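You operate a simulated robot arm through the tools that you are given. There is no shell and no other tool. Be economical: measure what you need, move in short steps, check, and stop when the job is done.

Carry out the task below with a simulated robot arm. There is one attempt and no reset: what you move stays moved.

## Task
The motor plugs are crossed: put purple in TILT and cream in ROLL, then jog TILT to -2.
Fine: switch the motors off while you move plugs and on again after; SPARE may hold one meanwhile and ends empty; axis knob on TILT.

The check looks at the end state, three seconds after you hand in, the way a careful person would. Anything else that was tipped, shoved, dropped, spilled or broken makes it a failure.

## Robot
A 7-joint arm with a two-finger gripper, hanging from a carriage that runs on a rail from [-19, -1982] to [9, 898] (x, y) and turns from -4.73 to 7.278 rad about z. Base frame: it is fixed where the carriage stands at the start and does not move with it; the origin is on the floor, on the carriage's upright axis, x ahead of it, y to its left, z up; the surface under the hand at the start is at about z = 835. Readings come in mm, rad, newtons and seconds.
With the tool pointing down near the work surface it reaches from about 100 to 440 mm from the robot's upright axis, wherever it stands. Its first joint turns from -2.897 to 2.897 rad. Places, roughly: axis knob [0, 200, 800]; red motor switch [300, 100, 800]; roll socket [400, 100, 800]; spare socket [500, 200, 800]; tilt socket [300, 200, 800]. Payload 1.37 kg.
Tool frame: the origin (TCP) lies between the finger pads and is the grasp point; the fingertips stand 16 mm ahead of it; z points along the fingers, y is the line along which they close. Largest opening 92 mm; the body of the gripper starts 74 mm behind the TCP.
Orientation is that of the tool frame in the base frame, as a unit quaternion [x, y, z, w]. With the fingers straight down and closing along the base's y, the tool's x points along the base's -x, its y along +y and its z along -z.

## Interface
- The arm moves only by the tool servo_tool. Its argument "targets" is a list of rows, each a list of 3 entries, a list of its own where there are three numbers: the turn, a rotation vector about the base's x, y, z in units of 120 degrees (1.0 is 120 degrees), then the shift along the base's x, y, z in units of 250 mm (1.0 is 250 mm), then the gripper command, from -1 (shut) to 1 (fully open), values between in proportion. In form: [[[rx, ry, rz], [tx, ty, tz], jaw], ...]. A call has 1 to 20 rows; each row is the pose to reach, as a shift and turn from the pose commanded when the call began. A call with a number of a shift or a turn outside -1 to 1 is refused whole. Rows are played at 5 a second. More than 50 mm and 0.15 rad between two rows, or a gripper value outside its range, and nothing of the call is played. A pose out of reach is approached as far as the arm can. The call stops where the force on the tool passes 40 N (or 10 N more than at its start, if that is more) or the arm is blocked; 0.2 s more then pass. The fingers move at their own pace and stop on an object; they squeeze with about 26 N. The grip force told is the motor's: it shows also when the fingers shut on nothing. Time passes only in rows, and 0.2 s behind the last, so rows that repeat a pose let the fingers close. It gives the time, the measured TCP pose, the force on the tool (base axes), the opening and the grip force at its end, in the units of the frame above (readings bear some noise), with the torque about the TCP (base axes, N m) and any sound that the robot's microphone picked up.
- Cameras (640 x 400 px; columns grow to the right, rows downward): "scene" is now at [196.5, 55.7, 1750.9]; the picture's right is [1.00, 0.06, 0.00], its down [0.05, -0.93, -0.36] and it looks along [-0.02, 0.36, -0.93] (base axes); focal length 281 px, centre (320, 200). "wrist" rides on the gripper at [71, 19, -111] in the tool frame; the picture's right is [-0.26, 0.97, 0.00], its down [-0.78, -0.21, -0.59] and it looks along [-0.57, -0.15, 0.81] (tool axes); focal length 280 px, centre (320, 200). There is no depth. A picture from a camera that has moved, and an enlarged one, comes with that camera's place and axes in the base frame and with its lens.
- get_image(camera): a new picture of that camera. The clock stands still meanwhile.
- raise_lower(by): slides the trunk up (or, below 0, down) by that many mm; the arm and the scene camera ride with it, the base frame stays. It gives what a move gives, with no picture.
- base_move(legs): drives the robot by 1 to 6 legs, each [ahead, left, turn to the left] in mm, mm and rad, along the robot's own axes; the way and the turn of a leg run together, so that a leg with both is an arc; at most 1500 mm and 3.142 rad a leg. The arm and the cameras ride along, it lands a little off, and it stops where it bumps. It keeps to its track: a leg is cut to what the track allows. It gives what a move gives.
- turn_head(pan, tilt): turns the head with the scene camera to pan (to the left, within 2.705 rad either way) and tilt (down, from -0.506 to 1.204), counted from straight ahead of the robot. It gives what a move gives.
- zoom(camera, box): a new picture of the part [left, top, right, bottom] of that camera's present view, enlarged. The clock stands still meanwhile.
- finish_job(): hands the job in; it is judged then, once.

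Work in short steps. Places have to be worked out from the pictures, the camera data and where the tool is seen: move nearer, look again, correct. Check each grasp and each placing, and mend what went wrong. You have 120 turns and 78 pictures in all, those below and enlarged ones among them. Open the gripper and draw the arm clear of the work before you hand the job in, unless the task says otherwise; then end with one line.

The tools are called as name(argument=value, ...) on one line, values as JSON. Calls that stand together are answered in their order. servo_tool: Moves the arm, as the interface text tells. Its arguments: {"type":"object","properties":{"targets":{"type":"array"}},"required":["targets"]} The other tools are called the same way: raise_lower (by) slides the trunk up or down; base_move (legs) drives the base; turn_head (pan, tilt) turns the head that bears the scene camera; get_image (camera) takes a picture; zoom (camera, box) takes an enlarged picture of a part of a camera's view; finish_job () hands the job in.

At the start:

```text
clock: 0.0
position: [265.9, 217.7, 1155.6]
tcp_rot: [0.001, 1.0, 0.0, -0.001]
contact_force: [-1.0, 1.2, -0.2]
wrist_torque: [0.01, 0.01, 0.02]
width: 91.8
grasp_force: 0.1
trunk travel left (down, up): [-575.0, 85.0]
robot x, y, heading: [5.0, 1.7, -0.004]
head pan, tilt: [1.627, 1.201]
```

scene: 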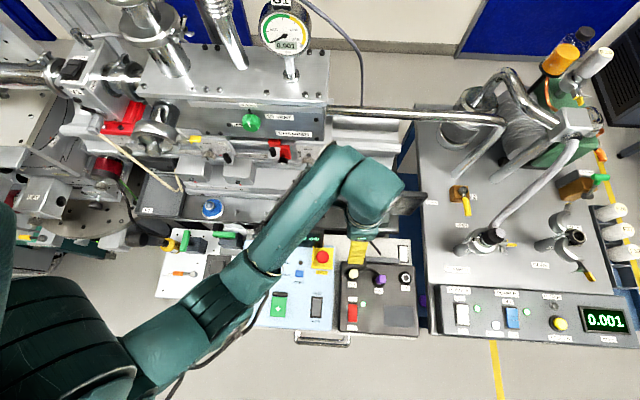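
wrist: 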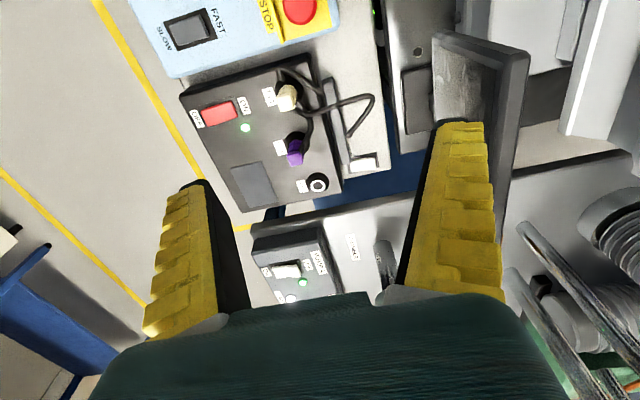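

The panels sit at the lower middle of the scene view. I enlarge them to read labels.

zoom(camera="scene", box=[320, 230, 440, 340])

zoom(camera="scene", box=[140, 210, 350, 350])

zoom(camera="wrist", box=[130, 0, 400, 220])

```text
3.64 times, centred on (380, 285) of scene
camera zoom: at [196.5, 55.7, 1750.9], right [1.0, 0.06, 0.0], down [0.05, -0.93, -0.36], along [-0.02, 0.36, -0.93], focal length 1023 px, centre (102, -109)
```

zoom: 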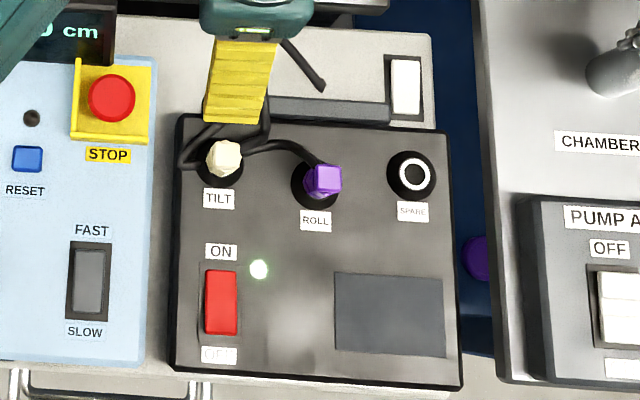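

```text
2.86 times, centred on (245, 280) of scene
camera zoom: at [196.5, 55.7, 1750.9], right [1.0, 0.06, 0.0], down [0.05, -0.93, -0.36], along [-0.02, 0.36, -0.93], focal length 804 px, centre (534, -29)
```

zoom: 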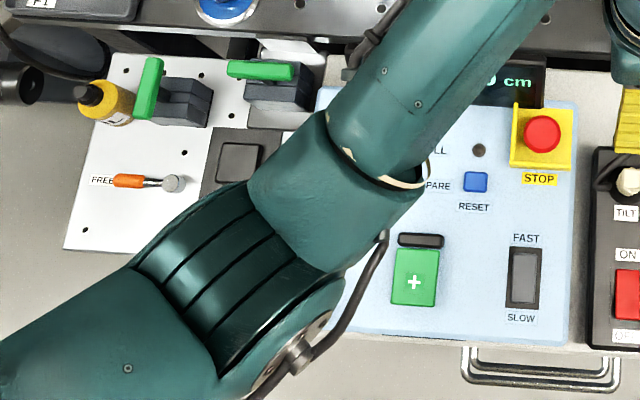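

```text
1.82 times, centred on (265, 110) of wrist
camera zoom: at [195.4, 238.6, 1266.2], right [0.26, 0.97, 0.0], down [0.78, -0.21, 0.59], along [0.57, -0.15, -0.81], focal length 510 px, centre (420, 364)
```

zoom: 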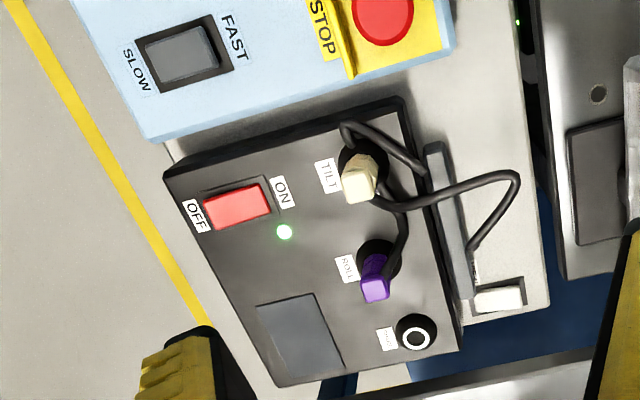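

Rough fixes: TILT plug top ≈(297,165,855), ROLL ≈(380,150), SPARE ≈(465,165). The arm hides the jog panel, so I draw the hand back in −x at the same height and look from there.

servo_tool(targets=[[[0, 0, 0], [-0.15, 0, 0], 1], [[0, 0, 0], [-0.3, 0, 0], 1], [[0, 0, 0], [-0.45, 0, 0], 1], [[0, 0, 0], [-0.6, 0, 0], 1], [[0, 0, 0], [-0.75, 0, 0], 1], [[0, 0, 0], [-0.88, 0, 0], 1]])

get_image(camera="wrist")

get_image(camera="scene")

```text
clock: 1.4
position: [44.2, 217.7, 1156.7]
tcp_rot: [-0.001, 1.0, 0.0, 0.0]
contact_force: [-0.5, -0.2, 0.1]
wrist_torque: [0.01, 0.0, 0.02]
width: 91.6
grasp_force: 0.0
trunk travel left (down, up): [-575.0, 85.0]
robot x, y, heading: [0.2, -1.2, -0.002]
head pan, tilt: [1.627, 1.201]
```

```text
72 pictures are left
camera wrist: at [-25.8, 237.5, 1266.8], right [0.26, 0.96, 0.0], down [0.78, -0.21, 0.59], along [0.57, -0.15, -0.81], focal length 280 px, centre (320, 200)
```

wrist: 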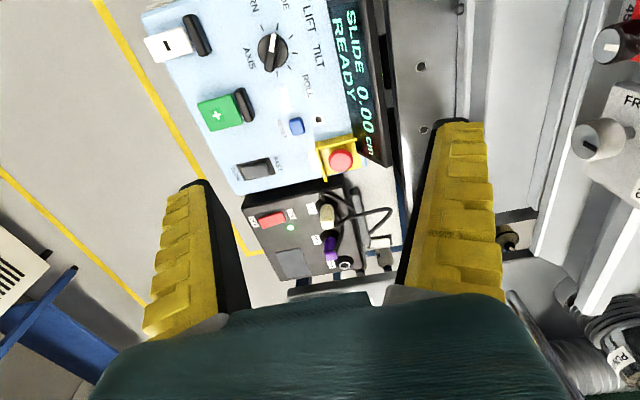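

```text
71 pictures are left
camera scene: at [196.6, 55.7, 1751.0], right [1.0, 0.06, 0.0], down [0.05, -0.93, -0.36], along [-0.02, 0.36, -0.93], focal length 281 px, centre (320, 200)
```

scene: 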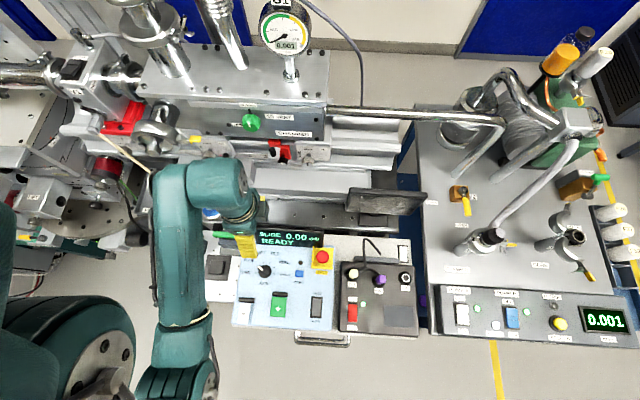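

Now the panel is in the open; I enlarge both panels and the wrist view of the knob.

zoom(camera="scene", box=[225, 225, 345, 335])

zoom(camera="wrist", box=[130, 0, 400, 200])

zoom(camera="scene", box=[325, 185, 435, 345])

```text
3.64 times, centred on (285, 280) of scene
camera zoom: at [196.6, 55.7, 1751.0], right [1.0, 0.06, 0.0], down [0.05, -0.93, -0.36], along [-0.02, 0.36, -0.93], focal length 1023 px, centre (447, -91)
```

zoom: 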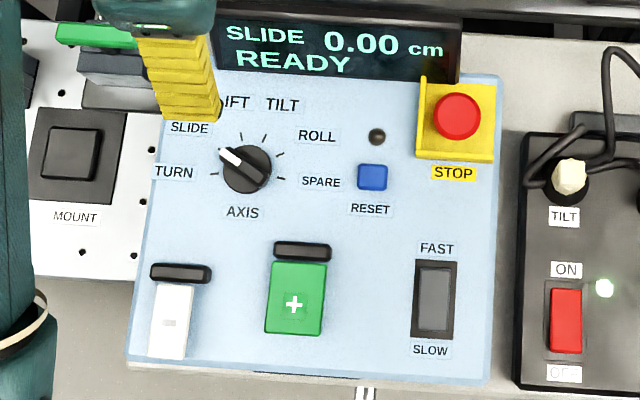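

```text
2.00 times, centred on (265, 100) of wrist
camera zoom: at [-25.8, 237.5, 1266.8], right [0.26, 0.96, 0.0], down [0.78, -0.21, 0.59], along [0.57, -0.15, -0.81], focal length 561 px, centre (430, 400)
```

zoom: 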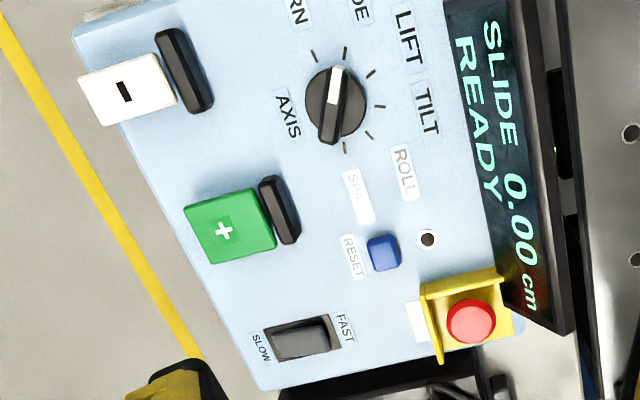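

```text
2.50 times, centred on (380, 265) of scene
camera zoom: at [196.6, 55.7, 1751.0], right [1.0, 0.06, 0.0], down [0.05, -0.93, -0.36], along [-0.02, 0.36, -0.93], focal length 704 px, centre (170, 38)
```

zoom: 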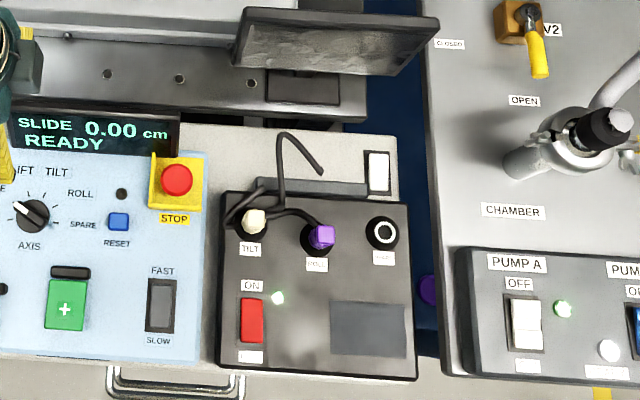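

The knob points to SLIDE, the display reads READY, and the motor lamp is green. I take the hand near the red switch (~(297,51)) to look closer.

servo_tool(targets=[[[0, 0, 0], [0.12, -0.08, 0], -1], [[0, 0, 0], [0.24, -0.16, 0], -1], [[0, 0, 0], [0.36, -0.24, -0.05], -1], [[0, 0, 0], [0.48, -0.32, -0.15], -1], [[0, 0, 0], [0.6, -0.4, -0.25], -1], [[0, 0, 0], [0.7, -0.48, -0.35], -1], [[0, 0, 0], [0.75, -0.55, -0.5], -1]])

get_image(camera="wrist")

```text
clock: 3.0
position: [232.0, 79.6, 1030.4]
tcp_rot: [0.0, 1.0, 0.001, 0.001]
contact_force: [-0.1, 0.7, -0.3]
wrist_torque: [0.01, 0.0, 0.01]
width: 0.2
grasp_force: 25.8
trunk travel left (down, up): [-575.0, 85.0]
robot x, y, heading: [-1.1, 1.8, 0.001]
head pan, tilt: [1.627, 1.201]
```

```text
67 pictures are left
camera wrist: at [162.9, 99.1, 1140.5], right [0.26, 0.97, 0.0], down [0.78, -0.21, 0.59], along [0.57, -0.15, -0.81], focal length 280 px, centre (320, 200)
```

wrist: 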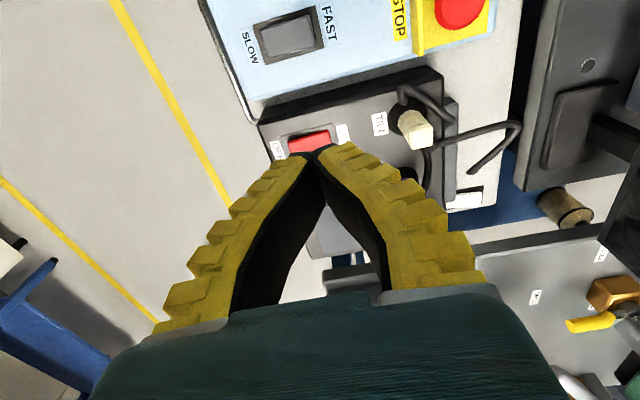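

The switch centre comes out at ≈(293,53), agreeing with the scene view. I enlarge it to see which end is down.

zoom(camera="wrist", box=[240, 60, 480, 210])

```text
2.67 times, centred on (360, 135) of wrist
camera zoom: at [162.9, 99.1, 1140.5], right [0.26, 0.97, 0.0], down [0.78, -0.21, 0.59], along [0.57, -0.15, -0.81], focal length 748 px, centre (213, 373)
```

zoom: 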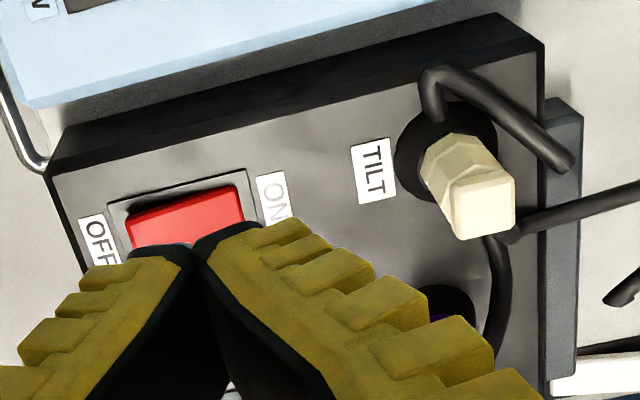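

The OFF end stands proud, so I go over it at ≈(293,37) with shut fingers and stop at TCP z≈880.

servo_tool(targets=[[[0, 0, 0], [0.12, -0.08, -0.1], -1], [[0, 0, 0], [0.24, -0.168, -0.2], -1], [[0, 0, 0], [0.24, -0.168, -0.35], -1], [[0, 0, 0], [0.24, -0.168, -0.5], -1], [[0, 0, 0], [0.24, -0.168, -0.6], -1]])

get_image(camera="wrist")

zoom(camera="scene", box=[325, 225, 435, 345])

```text
clock: 4.2
position: [291.9, 39.5, 881.5]
tcp_rot: [0.0, 1.0, -0.001, 0.0]
contact_force: [-0.4, 0.7, -0.7]
wrist_torque: [-0.01, -0.01, 0.0]
width: 0.2
grasp_force: 26.5
trunk travel left (down, up): [-575.0, 85.0]
robot x, y, heading: [1.4, 0.2, 0.003]
head pan, tilt: [1.627, 1.201]
```

```text
65 pictures are left
camera wrist: at [222.1, 59.7, 990.4], right [0.26, 0.97, 0.0], down [0.78, -0.21, 0.59], along [0.57, -0.15, -0.81], focal length 280 px, centre (320, 200)
```

wrist: 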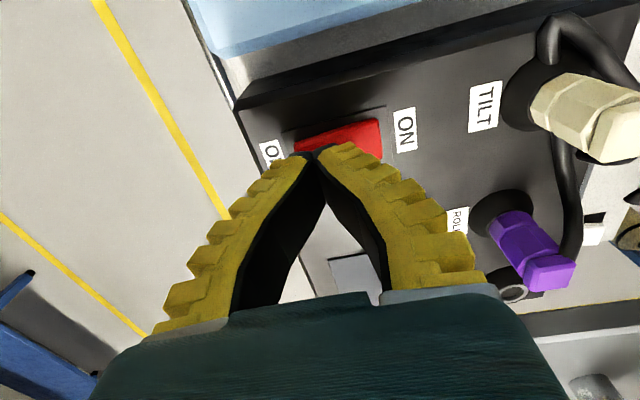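

```text
3.33 times, centred on (380, 285) of scene
camera zoom: at [196.5, 55.7, 1751.0], right [1.0, 0.06, 0.0], down [0.05, -0.93, -0.36], along [-0.02, 0.36, -0.93], focal length 938 px, centre (120, -83)
```

zoom: 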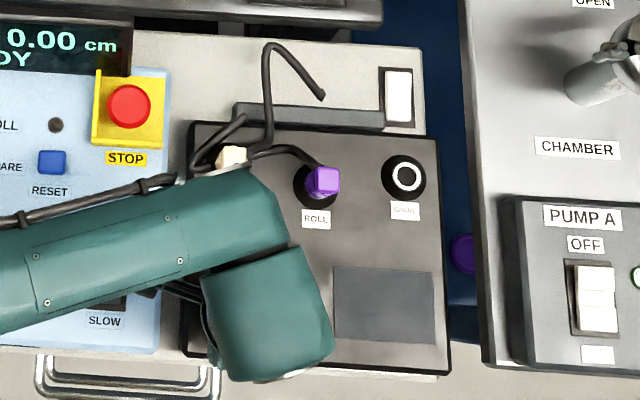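

Fingers hover over the OFF end. I press down slowly, watching for the force stop.

servo_tool(targets=[[[0, 0, 0], [0.008, 0, -0.03], -1], [[0, 0, 0], [0.008, 0, -0.06], -1], [[0, 0, 0], [0.008, 0, -0.08], -1], [[0, 0, 0], [0.008, 0, -0.095], -1], [[0, 0, 0], [0.008, 0, -0.11], -1], [[0, 0, 0], [0.008, 0, -0.125], -1], [[0, 0, 0], [0.008, 0, -0.14], -1], [[0, 0, 0], [0.008, 0, -0.155], -1]])

get_image(camera="wrist")

```text
clock: 5.6
position: [296.1, 38.7, 852.0]
tcp_rot: [-0.001, 1.0, -0.002, 0.0]
contact_force: [-13.9, -5.4, 34.1]
wrist_torque: [0.36, 0.1, 0.15]
width: 0.4
grasp_force: 26.1
trunk travel left (down, up): [-575.0, 85.0]
robot x, y, heading: [0.3, 0.9, 0.001]
head pan, tilt: [1.627, 1.201]
stopped in row 7: the force on the tool passed its limit at 42 N (the readings are from after the stop); the commanded pose is now the measured one
```

```text
63 pictures are left
camera wrist: at [225.4, 58.1, 963.1], right [0.26, 0.97, 0.0], down [0.78, -0.21, 0.59], along [0.57, -0.16, -0.81], focal length 280 px, centre (320, 200)
```

wrist: 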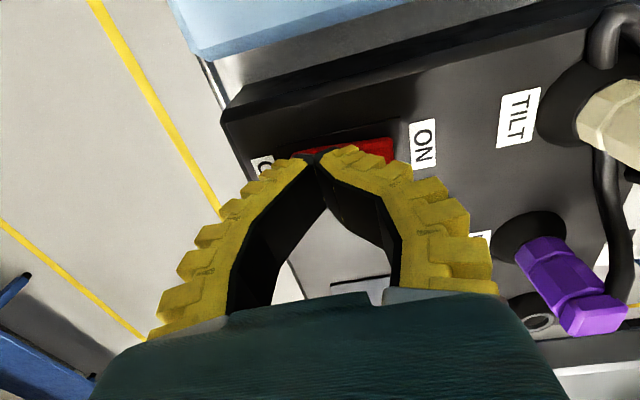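

Contact at tip z≈836. I lift and check the lamp.

servo_tool(targets=[[[0, 0, 0], [-0.02, 0, 0.08], -1], [[0, 0, 0], [-0.1, -0.05, 0.25], -1], [[0, 0, 0], [-0.25, -0.1, 0.4], -1]])

zoom(camera="wrist", box=[240, 30, 560, 230])

```text
refused: row 3 steps farther than a row can; nothing moved
```

```text
2.00 times, centred on (400, 130) of wrist
camera zoom: at [225.4, 58.1, 963.1], right [0.26, 0.97, 0.0], down [0.78, -0.21, 0.59], along [0.57, -0.16, -0.81], focal length 561 px, centre (160, 340)
```

zoom: 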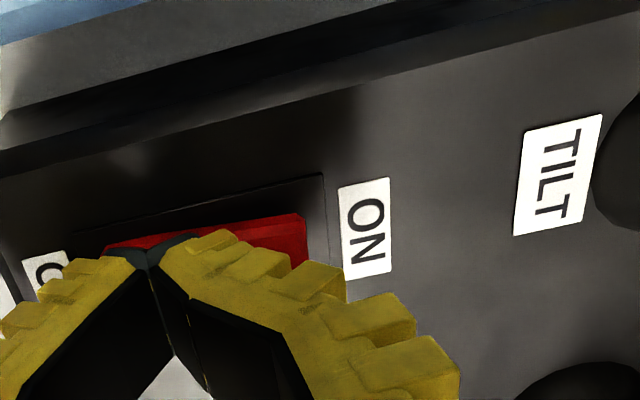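

That step was too long; I repeat the lift in shorter rows.

servo_tool(targets=[[[0, 0, 0], [0, 0, 0.1], -1], [[0, 0, 0], [-0.1, -0.05, 0.22], -1], [[0, 0, 0], [-0.22, -0.06, 0.32], -1], [[0, 0, 0], [-0.32, -0.06, 0.42], -1]])

zoom(camera="wrist", box=[240, 30, 560, 230])

```text
clock: 6.6
position: [214.3, 26.9, 958.4]
tcp_rot: [0.001, 1.0, -0.001, 0.0]
contact_force: [1.1, -0.8, 0.0]
wrist_torque: [-0.01, 0.03, -0.01]
width: 0.0
grasp_force: 26.3
trunk travel left (down, up): [-575.0, 85.0]
robot x, y, heading: [-0.0, -0.6, 0.001]
head pan, tilt: [1.627, 1.201]
```

```text
2.00 times, centred on (400, 130) of wrist
camera zoom: at [144.0, 46.5, 1067.6], right [0.26, 0.96, 0.0], down [0.78, -0.21, 0.59], along [0.57, -0.16, -0.81], focal length 561 px, centre (160, 340)
```

zoom: 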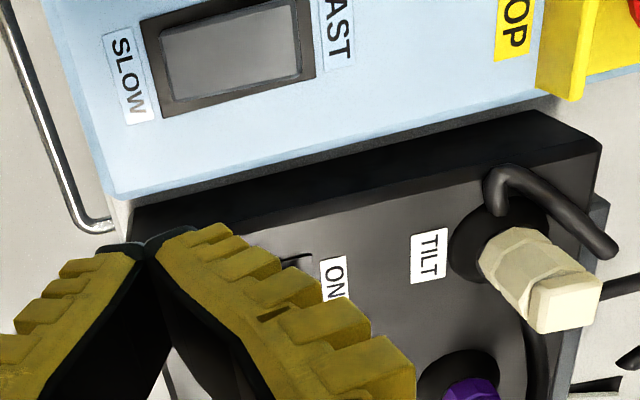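

The fingers hide it from here; I use the scene camera.

zoom(camera="scene", box=[325, 225, 435, 345])

```text
3.33 times, centred on (380, 285) of scene
camera zoom: at [196.6, 55.6, 1750.9], right [1.0, 0.05, 0.0], down [0.05, -0.93, -0.36], along [-0.02, 0.36, -0.93], focal length 938 px, centre (120, -83)
```

zoom: 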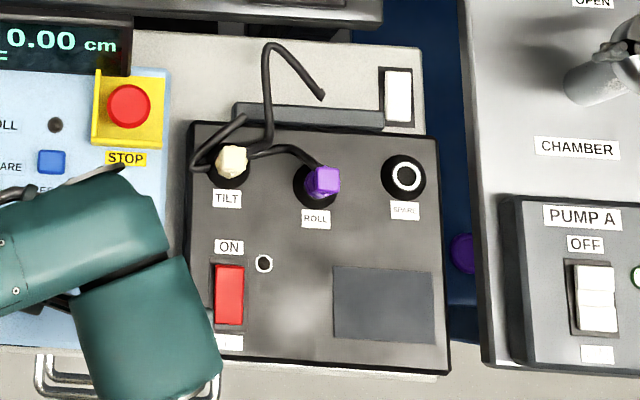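

Lamp is dark: motors are off. Plugs: purple ≈(373,149), cream ≈(293,162), tops ≈885. I lift, turn the hand 90° so the fingers close along x (clear of the cables), opening partly.

servo_tool(targets=[[[0, 0, 0.068], [0, 0, 0.1], -1], [[0, 0, 0.136], [0, 0, 0.2], -1], [[0, 0, 0.204], [0, 0, 0.28], -0.2], [[0, 0, 0.272], [0.06, 0, 0.28], -0.2], [[0, 0, 0.34], [0.12, 0.03, 0.28], -0.2], [[0, 0, 0.408], [0.18, 0.05, 0.28], -0.2], [[0, 0, 0.476], [0.24, 0.05, 0.28], -0.2], [[0, 0, 0.544], [0.3, 0.05, 0.28], -0.2], [[0, 0, 0.612], [0.36, 0.05, 0.28], -0.2], [[0, 0, 0.68], [0.42, 0.05, 0.28], -0.2], [[0, 0, 0.75], [0.48, 0.05, 0.28], -0.2]])

get_image(camera="wrist")

```text
clock: 9.0
position: [336.5, 37.8, 1025.6]
tcp_rot: [0.708, -0.706, 0.0, -0.001]
contact_force: [-0.5, -0.1, -0.1]
wrist_torque: [0.03, -0.03, 0.02]
width: 40.1
grasp_force: 2.6
trunk travel left (down, up): [-575.0, 85.0]
robot x, y, heading: [-2.6, 1.7, 0.004]
head pan, tilt: [1.627, 1.201]
```

```text
59 pictures are left
camera wrist: at [318.2, -32.8, 1136.2], right [-0.97, 0.26, 0.0], down [0.21, 0.78, 0.59], along [0.15, 0.57, -0.81], focal length 280 px, centre (320, 200)
```

wrist: 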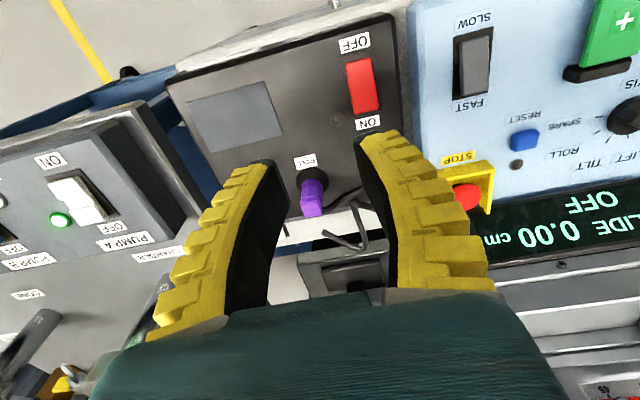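

Motors show OFF on the display. I slide the carriage 110 mm left to bring ROLL and SPARE nearer.

base_move(legs=[[0, 110, 0]])

get_image(camera="wrist")

get_image(camera="scene")

```text
clock: 10.2
position: [338.1, 146.2, 1026.2]
tcp_rot: [-0.707, 0.708, 0.0, 0.001]
contact_force: [0.7, -0.7, 0.2]
wrist_torque: [0.02, -0.03, 0.0]
width: 40.0
grasp_force: 2.2
trunk travel left (down, up): [-575.0, 85.0]
robot x, y, heading: [0.2, 111.2, -0.001]
head pan, tilt: [1.627, 1.201]
```

```text
58 pictures are left
camera wrist: at [319.2, 75.7, 1136.4], right [-0.97, 0.26, 0.0], down [0.21, 0.78, 0.59], along [0.16, 0.57, -0.81], focal length 280 px, centre (320, 200)
```

wrist: 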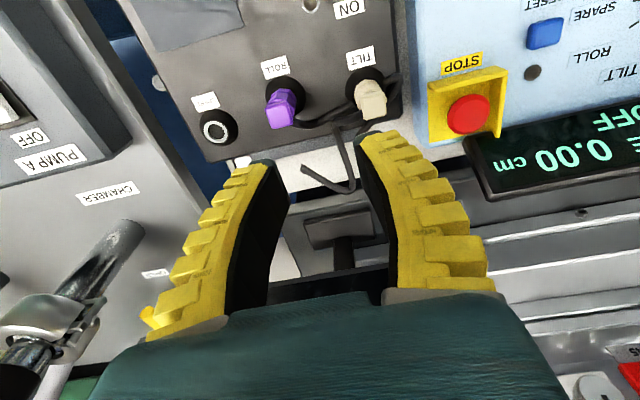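

```text
57 pictures are left
camera scene: at [197.6, 164.1, 1750.9], right [1.0, 0.05, 0.0], down [0.05, -0.93, -0.36], along [-0.02, 0.36, -0.93], focal length 281 px, centre (320, 200)
```

scene: 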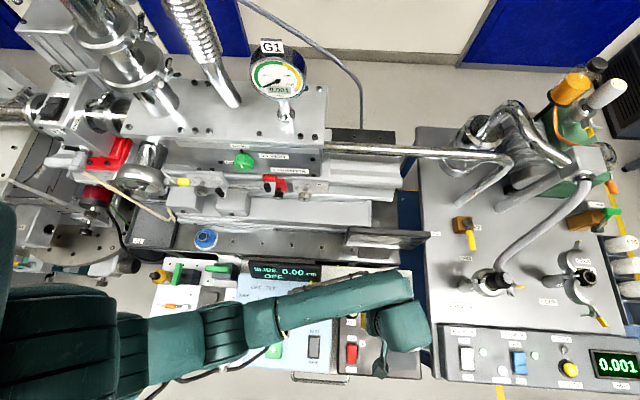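

I enlarge the plug row for precise fixes.

zoom(camera="wrist", box=[180, 40, 420, 190])

```text
2.67 times, centred on (300, 115) of wrist
camera zoom: at [319.2, 75.7, 1136.4], right [-0.97, 0.26, 0.0], down [0.21, 0.78, 0.59], along [0.16, 0.57, -0.81], focal length 748 px, centre (373, 427)
```

zoom: 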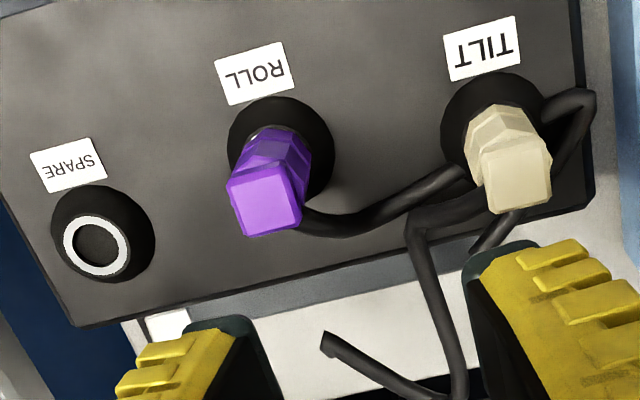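

Fixes: ROLL plug ≈(378,149), TILT ≈(295,163), SPARE ≈(465,166); heads ~22 mm square. I move above purple at z 930 and check alignment.

servo_tool(targets=[[[0, 0, 0], [0.1, 0.004, 0], 0.087], [[0, 0, 0], [0.16, 0.004, -0.08], 0.087], [[0, 0, 0], [0.16, 0.004, -0.24], 0.087], [[0, 0, 0], [0.16, 0.004, -0.37], 0.087]])

get_image(camera="wrist")

```text
clock: 11.2
position: [375.9, 145.8, 935.0]
tcp_rot: [0.707, -0.707, -0.001, -0.001]
contact_force: [0.5, 0.7, -0.2]
wrist_torque: [0.0, 0.06, 0.0]
width: 52.7
grasp_force: 2.1
trunk travel left (down, up): [-575.0, 85.0]
robot x, y, heading: [-1.5, 108.5, -0.003]
head pan, tilt: [1.627, 1.201]
```

```text
55 pictures are left
camera wrist: at [359.3, 75.7, 1045.3], right [-0.96, 0.26, 0.0], down [0.21, 0.78, 0.59], along [0.16, 0.57, -0.81], focal length 280 px, centre (320, 200)
```

wrist: 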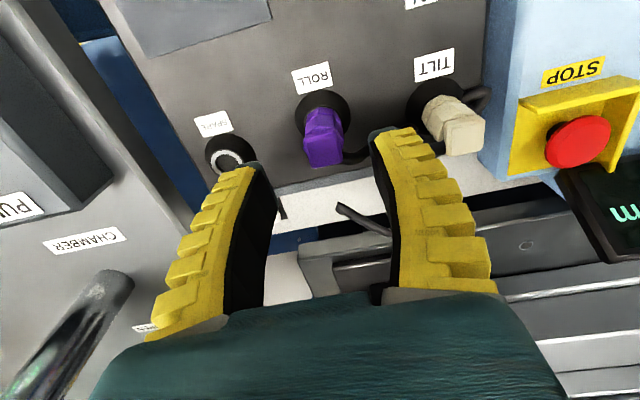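

Purple top now fixes at (378,151). I descend around it to z≈878.

servo_tool(targets=[[[0, 0, 0], [0.008, 0.008, -0.08], 0.087], [[0, 0, 0], [0.008, 0.012, -0.14], 0.087], [[0, 0, 0], [0.008, 0.012, -0.19], 0.087], [[0, 0, 0], [0.008, 0.012, -0.228], 0.087]])

get_image(camera="wrist")

```text
clock: 12.2
position: [380.4, 149.6, 877.8]
tcp_rot: [0.707, -0.707, 0.0, 0.0]
contact_force: [0.3, 0.5, 0.3]
wrist_torque: [0.03, -0.04, -0.01]
width: 53.0
grasp_force: 2.4
trunk travel left (down, up): [-575.0, 85.0]
robot x, y, heading: [2.3, 109.5, 0.002]
head pan, tilt: [1.627, 1.201]
```

```text
54 pictures are left
camera wrist: at [361.7, 79.1, 987.6], right [-0.97, 0.26, 0.0], down [0.21, 0.78, 0.59], along [0.16, 0.57, -0.81], focal length 280 px, centre (320, 200)
```

wrist: 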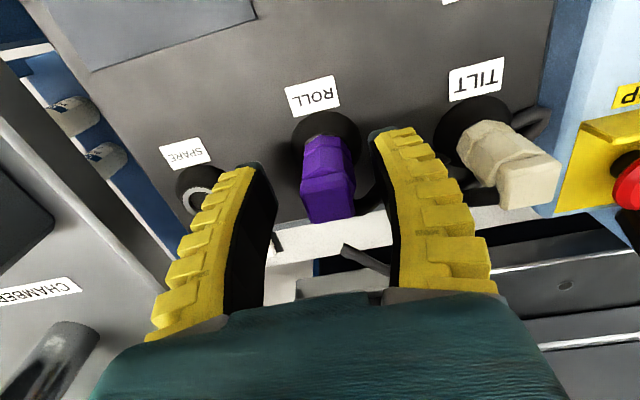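

The head is between the fingers, perhaps 2–3 mm toward −x; I nudge and close.

servo_tool(targets=[[[0, 0, 0], [-0.01, 0, 0], 0.087], [[0, 0, 0], [-0.01, 0, 0], -0.4], [[0, 0, 0], [-0.01, 0, 0], -1], [[0, 0, 0], [-0.01, 0, 0], -1], [[0, 0, 0], [-0.01, 0, 0], -1]])

get_image(camera="wrist")

```text
clock: 13.4
position: [376.8, 149.3, 876.9]
tcp_rot: [-0.707, 0.707, 0.0, 0.001]
contact_force: [-2.2, 0.1, 5.8]
wrist_torque: [0.03, 0.01, -0.01]
width: 18.4
grasp_force: 26.1
trunk travel left (down, up): [-575.0, 85.0]
robot x, y, heading: [3.2, 107.7, -0.005]
head pan, tilt: [1.627, 1.201]
```

```text
53 pictures are left
camera wrist: at [359.0, 79.1, 987.5], right [-0.97, 0.26, 0.0], down [0.21, 0.78, 0.59], along [0.16, 0.57, -0.81], focal length 280 px, centre (320, 200)
```

wrist: 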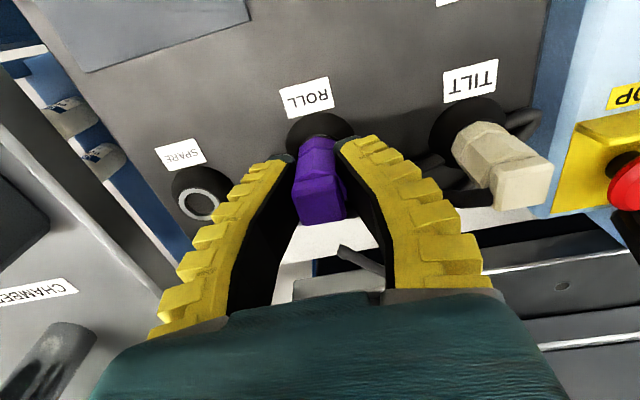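

Gripped at 18 mm. I pull straight up slowly.

servo_tool(targets=[[[0, 0, 0], [0, 0, 0.02], -1], [[0, 0, 0], [0, 0, 0.05], -1], [[0, 0, 0], [0, 0, 0.09], -1], [[0, 0, 0], [0, 0, 0.14], -1], [[0, 0, 0], [0, 0, 0.2], -1], [[0, 0, 0], [0, 0, 0.26], -1]])

get_image(camera="wrist")

```text
clock: 14.8
position: [376.7, 149.9, 942.2]
tcp_rot: [-0.707, 0.707, 0.0, 0.0]
contact_force: [0.3, 0.1, -0.4]
wrist_torque: [-0.01, -0.02, -0.02]
width: 14.5
grasp_force: 26.2
trunk travel left (down, up): [-575.0, 85.0]
robot x, y, heading: [0.5, 112.3, 0.002]
head pan, tilt: [1.627, 1.201]
```

```text
52 pictures are left
camera wrist: at [358.7, 78.8, 1053.0], right [-0.97, 0.26, 0.0], down [0.21, 0.78, 0.59], along [0.15, 0.57, -0.81], focal length 280 px, centre (320, 200)
```

wrist: 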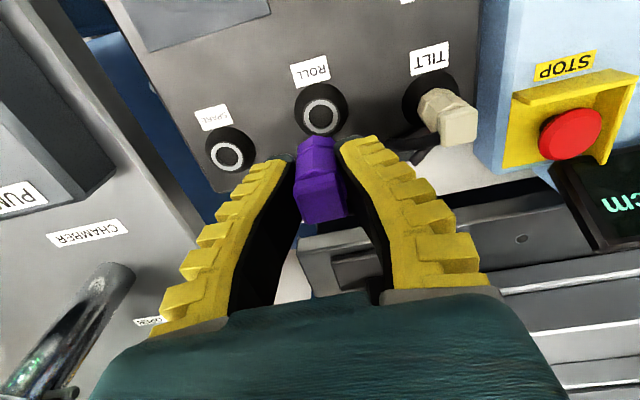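

Purple is out, sockets visible: SPARE is ≈(+85,+11) from ROLL. I check the grip and move over SPARE.

servo_tool(targets=[[[0, 0, 0], [0.1, 0.015, 0], -1], [[0, 0, 0], [0.2, 0.03, 0], -1], [[0, 0, 0], [0.3, 0.04, 0], -1], [[0, 0, 0], [0.34, 0.045, 0], -1]])

get_image(camera="wrist")

zoom(camera="wrist", box=[220, 60, 460, 230])

```text
clock: 15.8
position: [462.4, 159.7, 942.8]
tcp_rot: [0.708, -0.707, 0.0, -0.002]
contact_force: [-0.4, 0.6, -0.7]
wrist_torque: [0.02, -0.01, 0.0]
width: 14.3
grasp_force: 26.4
trunk travel left (down, up): [-575.0, 85.0]
robot x, y, heading: [2.8, 106.6, 0.003]
head pan, tilt: [1.627, 1.201]
```

```text
51 pictures are left
camera wrist: at [444.3, 90.3, 1052.5], right [-0.97, 0.26, 0.0], down [0.21, 0.78, 0.59], along [0.15, 0.57, -0.81], focal length 280 px, centre (320, 200)
```

wrist: 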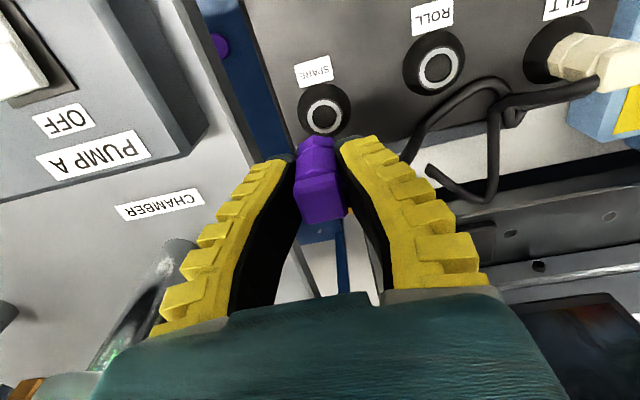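

```text
2.35 times, centred on (340, 145) of wrist
camera zoom: at [444.3, 90.3, 1052.5], right [-0.97, 0.26, 0.0], down [0.21, 0.78, 0.59], along [0.15, 0.57, -0.81], focal length 660 px, centre (273, 329)
```

zoom: 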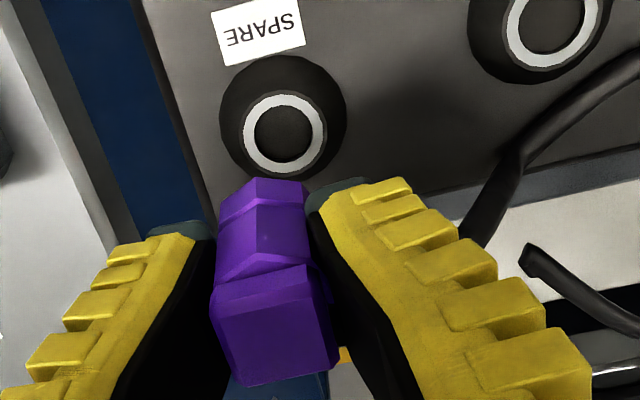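

Reach is fine and the grip sits in the neck under the head. Ring centre looks ~3 px right of where ROLL's was, so I shift −2.5 mm in x and lower to z≈905 for a check.

servo_tool(targets=[[[0, 0, 0], [-0.01, 0, -0.04], -1], [[0, 0, 0], [-0.01, 0, -0.1], -1], [[0, 0, 0], [-0.01, 0, -0.15], -1]])

zoom(camera="wrist", box=[220, 60, 460, 210])

```text
clock: 16.6
position: [458.9, 159.6, 909.1]
tcp_rot: [0.708, -0.707, 0.0, -0.001]
contact_force: [-1.3, -0.6, -1.4]
wrist_torque: [0.02, -0.02, 0.04]
width: 13.8
grasp_force: 26.2
out of reach, approached as far as the arm can: row 3
trunk travel left (down, up): [-575.0, 85.0]
robot x, y, heading: [2.1, 112.6, -0.003]
head pan, tilt: [1.627, 1.201]
```

```text
2.67 times, centred on (340, 135) of wrist
camera zoom: at [440.6, 89.9, 1020.6], right [-0.97, 0.26, 0.0], down [0.21, 0.78, 0.59], along [0.15, 0.57, -0.81], focal length 748 px, centre (267, 373)
```

zoom: 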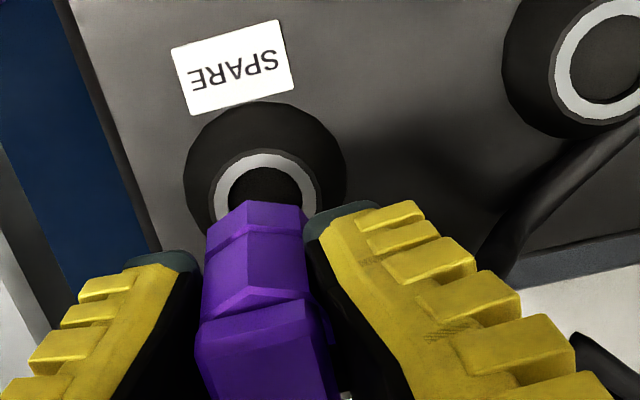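

The arm runs out of reach at this depth. I lift the hand 60 mm and lower the trunk by 60 mm, to gain reach.

servo_tool(targets=[[[0, 0, 0], [0, 0, 0.1], -1], [[0, 0, 0], [0, 0, 0.24], -1]])

raise_lower(by=-60)

zoom(camera="wrist", box=[220, 60, 460, 210])

get_image(camera="scene")

```text
clock: 17.2
position: [478.1, 161.0, 960.1]
tcp_rot: [0.707, -0.707, -0.002, 0.0]
contact_force: [-0.4, 0.1, -0.8]
wrist_torque: [-0.01, -0.05, -0.01]
width: 14.0
grasp_force: 26.5
out of reach, approached as far as the arm can: row 2
trunk travel left (down, up): [-575.0, 85.0]
robot x, y, heading: [2.0, 109.6, -0.004]
head pan, tilt: [1.627, 1.201]
```

```text
clock: 18.2
position: [478.1, 162.0, 899.4]
tcp_rot: [-0.707, 0.707, 0.001, 0.0]
contact_force: [-0.7, 0.0, -0.6]
wrist_torque: [0.03, 0.0, 0.02]
width: 13.9
grasp_force: 26.1
trunk travel left (down, up): [-515.0, 145.0]
robot x, y, heading: [3.7, 107.1, -0.003]
head pan, tilt: [1.627, 1.201]
```

```text
2.67 times, centred on (340, 135) of wrist
camera zoom: at [459.9, 91.3, 1009.1], right [-0.97, 0.26, 0.0], down [0.21, 0.78, 0.59], along [0.15, 0.57, -0.81], focal length 748 px, centre (267, 373)
```

zoom: 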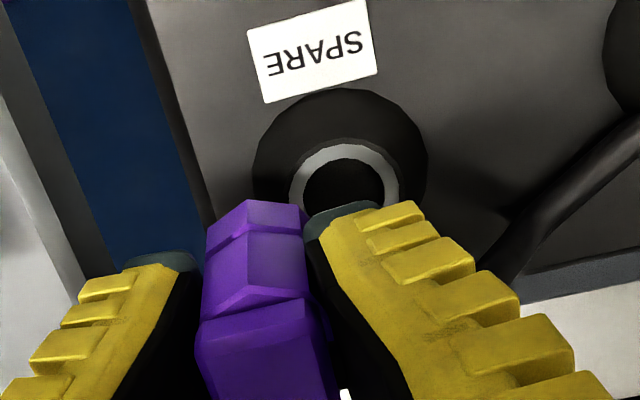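

```text
47 pictures are left
camera scene: at [197.6, 164.2, 1690.9], right [1.0, 0.05, 0.0], down [0.05, -0.93, -0.36], along [-0.02, 0.36, -0.93], focal length 281 px, centre (320, 200)
```

scene: 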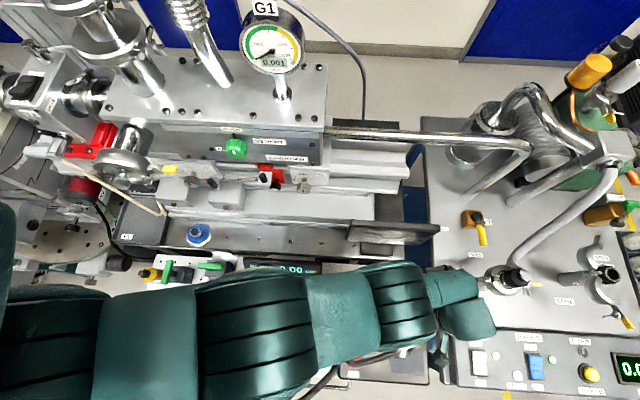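

The arm slid to x=478 at the reach limit. I bring it back to x≈460 while rising slightly.

servo_tool(targets=[[[0, 0, 0], [-0.02, 0, 0.06], -1], [[0, 0, 0], [-0.05, -0.004, 0.1], -1], [[0, 0, 0], [-0.072, -0.004, 0.1], -1], [[0, 0, 0], [-0.072, -0.004, 0.1], -1]])

zoom(camera="wrist", box=[220, 60, 460, 210])

```text
clock: 19.2
position: [482.8, 163.7, 906.3]
tcp_rot: [-0.707, 0.707, 0.002, 0.0]
contact_force: [0.4, 0.1, -0.9]
wrist_torque: [0.01, -0.05, -0.01]
width: 13.6
grasp_force: 26.0
out of reach, approached as far as the arm can: row 1, 2, 3, 4
trunk travel left (down, up): [-515.0, 145.0]
robot x, y, heading: [0.4, 107.0, 0.0]
head pan, tilt: [1.627, 1.201]
```

```text
2.67 times, centred on (340, 135) of wrist
camera zoom: at [464.8, 92.7, 1016.4], right [-0.97, 0.26, 0.0], down [0.21, 0.78, 0.59], along [0.15, 0.57, -0.81], focal length 748 px, centre (267, 373)
```

zoom: 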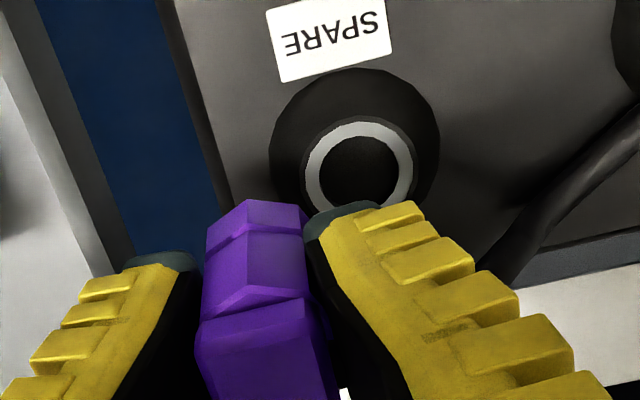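

The arm is stuck near full stretch. I try a plain pull-in along −x with a larger step.

servo_tool(targets=[[[0, 0, 0], [-0.1, 0, 0], -1], [[0, 0, 0], [-0.2, 0, 0], -1], [[0, 0, 0], [-0.2, 0, 0], -1]])

```text
clock: 20.0
position: [462.7, 168.1, 881.1]
tcp_rot: [0.707, -0.707, -0.002, -0.001]
contact_force: [-1.2, 0.7, -0.1]
wrist_torque: [0.03, -0.02, 0.0]
width: 13.1
grasp_force: 26.4
out of reach, approached as far as the arm can: row 1, 2, 3
trunk travel left (down, up): [-515.0, 145.0]
robot x, y, heading: [2.2, 103.1, -0.003]
head pan, tilt: [1.627, 1.201]
```

The arm configuration looks jammed at a joint limit. I raise the trunk back for clearance, then pull well in to free it.

raise_lower(by=60)

servo_tool(targets=[[[0, 0, 0], [-0.15, 0, 0.05], -1], [[0, 0, 0], [-0.3, -0.02, 0.1], -1], [[0, 0, 0], [-0.45, -0.02, 0.1], -1], [[0, 0, 0], [-0.45, -0.02, 0.1], -1], [[0, 0, 0], [-0.45, -0.02, 0.1], -1]])

get_image(camera="scene")

```text
clock: 21.0
position: [462.9, 166.8, 940.4]
tcp_rot: [-0.707, 0.707, 0.002, 0.0]
contact_force: [-0.3, 0.4, -0.3]
wrist_torque: [-0.02, -0.02, -0.04]
width: 13.1
grasp_force: 25.8
trunk travel left (down, up): [-575.0, 85.0]
robot x, y, heading: [0.5, 111.4, -0.002]
head pan, tilt: [1.627, 1.201]
```

```text
clock: 22.2
position: [422.4, 175.7, 897.3]
tcp_rot: [-0.707, 0.707, 0.002, -0.001]
contact_force: [0.6, 0.2, -0.4]
wrist_torque: [0.01, 0.02, -0.04]
width: 13.1
grasp_force: 25.9
out of reach, approached as far as the arm can: row 1, 2, 3, 4, 5
trunk travel left (down, up): [-575.0, 85.0]
robot x, y, heading: [0.7, 107.3, 0.001]
head pan, tilt: [1.627, 1.201]
```

```text
45 pictures are left
camera scene: at [197.6, 164.2, 1750.9], right [1.0, 0.05, 0.0], down [0.05, -0.93, -0.36], along [-0.02, 0.36, -0.93], focal length 281 px, centre (320, 200)
```

scene: 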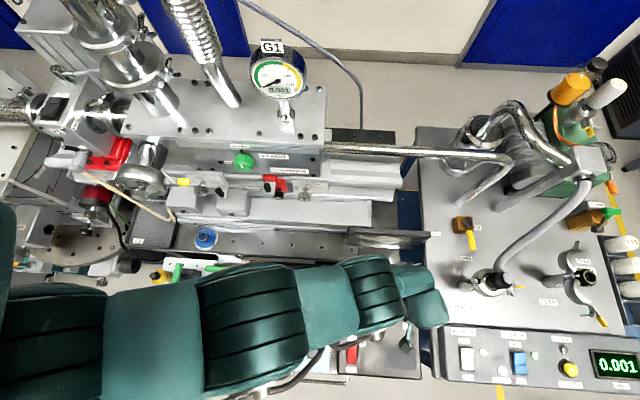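

The arm now looks straight and swings along an arc. I test an upward/outward-biased move to see how the solver responds.

servo_tool(targets=[[[0, 0, 0], [-0.02, -0.05, 0.15], -1], [[0, 0, 0], [-0.04, -0.1, 0.3], -1], [[0, 0, 0], [-0.08, -0.1, 0.45], -1], [[0, 0, 0], [-0.12, -0.1, 0.6], -1], [[0, 0, 0], [-0.12, -0.1, 0.6], -1]])

```text
clock: 23.4
position: [487.2, 158.1, 973.6]
tcp_rot: [0.707, -0.707, -0.002, 0.001]
contact_force: [-0.1, 0.3, 0.2]
wrist_torque: [0.0, 0.0, -0.01]
width: 13.2
grasp_force: 25.4
out of reach, approached as far as the arm can: row 1, 2, 3, 4, 5
trunk travel left (down, up): [-575.0, 85.0]
robot x, y, heading: [2.0, 110.1, 0.002]
head pan, tilt: [1.627, 1.201]
```

Points reached lie on an arc about a fixed elbow, so a joint seems pinned at a limit. I try tilting the tool while pulling in, in free air, to break out.

servo_tool(targets=[[[0, -0.06, 0], [-0.1, 0, 0.02], -1], [[0, -0.12, 0], [-0.2, 0, 0.05], -1], [[0, -0.18, 0], [-0.3, 0, 0.08], -1], [[0, -0.18, 0], [-0.4, 0, 0.1], -1], [[0, -0.18, 0], [-0.4, 0, 0.1], -1]])

```text
clock: 24.6
position: [505.1, 170.6, 908.7]
tcp_rot: [0.695, -0.695, 0.131, -0.132]
contact_force: [-0.3, -0.3, -0.5]
wrist_torque: [-0.01, 0.01, -0.02]
width: 12.7
grasp_force: 26.0
out of reach, approached as far as the arm can: row 1, 2, 3, 4, 5
trunk travel left (down, up): [-575.0, 85.0]
robot x, y, heading: [-1.7, 111.4, 0.003]
head pan, tilt: [1.627, 1.201]
```

The reached points fit a straight arm (shoulder ≈z 1520, elbow at its stop). I tilt the other way, the curling direction, while commanding inward and up, so that the elbow bends.

servo_tool(targets=[[[0, 0.06, 0], [-0.06, 0, 0.1], -1], [[0, 0.12, 0], [-0.15, 0, 0.2], -1], [[0, 0.18, 0], [-0.25, 0, 0.3], -1], [[0, 0.24, 0], [-0.35, 0, 0.4], -1], [[0, 0.3, 0], [-0.45, 0, 0.5], -1], [[0, 0.36, 0], [-0.5, 0, 0.6], -1], [[0, 0.36, 0], [-0.5, 0, 0.6], -1]])

get_image(camera="scene")

```text
clock: 26.2
position: [432.1, 176.7, 1036.7]
tcp_rot: [0.695, -0.693, -0.136, 0.133]
contact_force: [0.0, -0.4, 0.1]
wrist_torque: [0.01, 0.01, -0.02]
width: 12.8
grasp_force: 26.0
out of reach, approached as far as the arm can: row 1, 2, 3, 4, 5, 6, 7
trunk travel left (down, up): [-575.0, 85.0]
robot x, y, heading: [2.1, 111.1, 0.0]
head pan, tilt: [1.627, 1.201]
```

```text
44 pictures are left
camera scene: at [197.6, 164.2, 1750.9], right [1.0, 0.05, 0.0], down [0.05, -0.93, -0.36], along [-0.02, 0.36, -0.93], focal length 281 px, centre (320, 200)
```

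scene: 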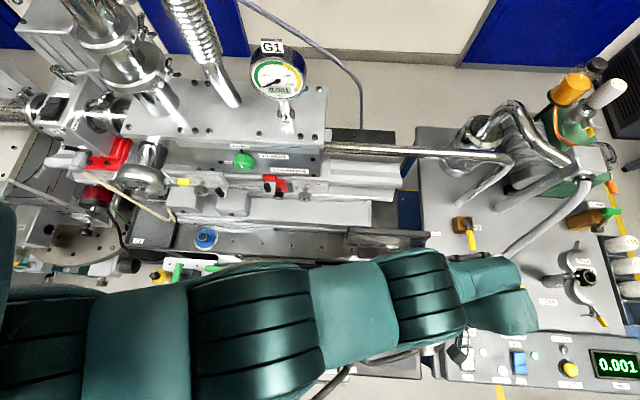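

Still straight. I now command a purely radial move (toward the shoulder) and hold it over many rows so the solver can bend the elbow.

servo_tool(targets=[[[0, 0, 0], [-0.15, -0.02, 0.09], -1], [[0, 0, 0], [-0.3, -0.04, 0.18], -1], [[0, 0, 0], [-0.45, -0.06, 0.27], -1], [[0, 0, 0], [-0.6, -0.08, 0.35], -1], [[0, 0, 0], [-0.6, -0.08, 0.35], -1], [[0, 0, 0], [-0.6, -0.08, 0.35], -1], [[0, 0, 0], [-0.6, -0.08, 0.35], -1], [[0, 0, 0], [-0.6, -0.08, 0.35], -1], [[0, 0, 0], [-0.6, -0.08, 0.35], -1], [[0, 0, 0], [-0.6, -0.08, 0.35], -1]])

```text
clock: 28.4
position: [431.9, 178.5, 1034.8]
tcp_rot: [0.694, -0.694, -0.134, 0.133]
contact_force: [0.9, 0.1, -0.7]
wrist_torque: [-0.03, -0.03, -0.03]
width: 12.6
grasp_force: 26.2
out of reach, approached as far as the arm can: row 1, 2, 3, 4, 5, 6, 7, 8, 9, 10
trunk travel left (down, up): [-575.0, 85.0]
robot x, y, heading: [-1.1, 112.2, -0.0]
head pan, tilt: [1.627, 1.201]
```

No motion at all: with an offset elbow, the stretch has gone past its maximum and inward pull drives the joint into its stop. I command a radial outward stretch first, to pull the elbow back through its longest point.

servo_tool(targets=[[[0, 0, 0], [0.15, 0.02, -0.09], -1], [[0, 0, 0], [0.3, 0.04, -0.18], -1], [[0, 0, 0], [0.45, 0.06, -0.27], -1], [[0, 0, 0], [0.45, 0.06, -0.27], -1], [[0, 0, 0], [0.45, 0.06, -0.27], -1]])

```text
clock: 29.6
position: [446.1, 178.1, 1026.7]
tcp_rot: [0.695, -0.694, -0.133, 0.132]
contact_force: [-0.3, -0.4, -0.6]
wrist_torque: [0.01, 0.02, 0.02]
width: 12.3
grasp_force: 25.8
out of reach, approached as far as the arm can: row 1, 2, 3, 4, 5
trunk travel left (down, up): [-575.0, 85.0]
robot x, y, heading: [-0.6, 108.4, -0.004]
head pan, tilt: [1.627, 1.201]
```

It stretched 16 mm, confirming this. Now I swing down tangentially with a curling tilt so the elbow bends the right way, then inward.

servo_tool(targets=[[[0, 0.05, 0], [-0.1, 0, -0.12], -1], [[0, 0.1, 0], [-0.22, 0, -0.2], -1], [[0, 0.1, 0], [-0.36, -0.02, -0.2], -1], [[0, 0.1, 0], [-0.5, -0.04, -0.2], -1], [[0, 0.1, 0], [-0.5, -0.04, -0.2], -1]])

```text
clock: 30.8
position: [331.8, 168.6, 970.8]
tcp_rot: [0.677, -0.676, -0.206, 0.205]
contact_force: [-0.3, 0.1, -0.3]
wrist_torque: [-0.03, -0.02, -0.01]
width: 12.5
grasp_force: 26.3
out of reach, approached as far as the arm can: row 1, 2, 4, 5
trunk travel left (down, up): [-575.0, 85.0]
robot x, y, heading: [-1.5, 109.6, -0.002]
head pan, tilt: [1.627, 1.201]
```

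It snapped to the wrong side again. I stretch out once more, then swing upward with the opposite tilt and go inward.

servo_tool(targets=[[[0, 0, 0], [0.1, 0.013, -0.085], -1], [[0, 0, 0], [0.1, 0.013, -0.085], -1], [[0, -0.05, 0], [0.13, 0, 0.09], -1], [[0, -0.1, 0], [0.23, 0, 0.21], -1], [[0, -0.1, 0], [0.12, -0.01, 0.31], -1], [[0, -0.1, 0], [0, -0.02, 0.41], -1], [[0, -0.1, 0], [0, -0.02, 0.41], -1]])

```text
clock: 32.4
position: [420.7, 177.0, 1014.8]
tcp_rot: [0.695, -0.694, -0.134, 0.133]
contact_force: [-0.8, -0.3, 0.0]
wrist_torque: [-0.02, -0.02, 0.01]
width: 12.3
grasp_force: 25.8
out of reach, approached as far as the arm can: row 1, 2, 3, 4, 5, 6, 7
trunk travel left (down, up): [-575.0, 85.0]
robot x, y, heading: [-0.4, 108.4, 0.0]
head pan, tilt: [1.627, 1.201]
```

Still on the wrong side. I saturate the stretch fully this time before the upward swing.

servo_tool(targets=[[[0, 0, 0], [0.15, 0.02, -0.1], -1], [[0, 0, 0], [0.3, 0.04, -0.2], -1], [[0, 0, 0], [0.45, 0.06, -0.3], -1], [[0, 0, 0], [0.6, 0.08, -0.4], -1], [[0, 0, 0], [0.6, 0.08, -0.4], -1], [[0, 0, 0], [0.6, 0.08, -0.4], -1], [[0, 0, 0], [0.6, 0.08, -0.4], -1], [[0, 0, 0], [0.6, 0.08, -0.4], -1]])

servo_tool(targets=[[[0, -0.06, 0], [0.1, 0, 0.15], -1], [[0, -0.12, 0], [0.08, 0, 0.3], -1], [[0, -0.12, 0], [-0.04, -0.01, 0.4], -1], [[0, -0.12, 0], [-0.16, -0.02, 0.5], -1], [[0, -0.12, 0], [-0.16, -0.02, 0.5], -1]])

```text
clock: 34.2
position: [433.1, 175.3, 1004.0]
tcp_rot: [-0.694, 0.695, 0.134, -0.131]
contact_force: [0.7, 0.1, 0.0]
wrist_torque: [0.0, 0.01, -0.02]
width: 12.6
grasp_force: 26.3
out of reach, approached as far as the arm can: row 1, 2, 3, 4, 5, 6, 7, 8
trunk travel left (down, up): [-575.0, 85.0]
robot x, y, heading: [1.8, 108.1, 0.002]
head pan, tilt: [1.627, 1.201]
```

```text
clock: 35.4
position: [509.6, 188.1, 1068.6]
tcp_rot: [-0.706, 0.706, 0.046, -0.045]
contact_force: [-0.2, 0.2, -0.5]
wrist_torque: [-0.01, -0.02, -0.03]
width: 12.6
grasp_force: 25.7
out of reach, approached as far as the arm can: row 1, 2, 3, 4, 5
trunk travel left (down, up): [-575.0, 85.0]
robot x, y, heading: [2.4, 107.9, -0.003]
head pan, tilt: [1.627, 1.201]
```

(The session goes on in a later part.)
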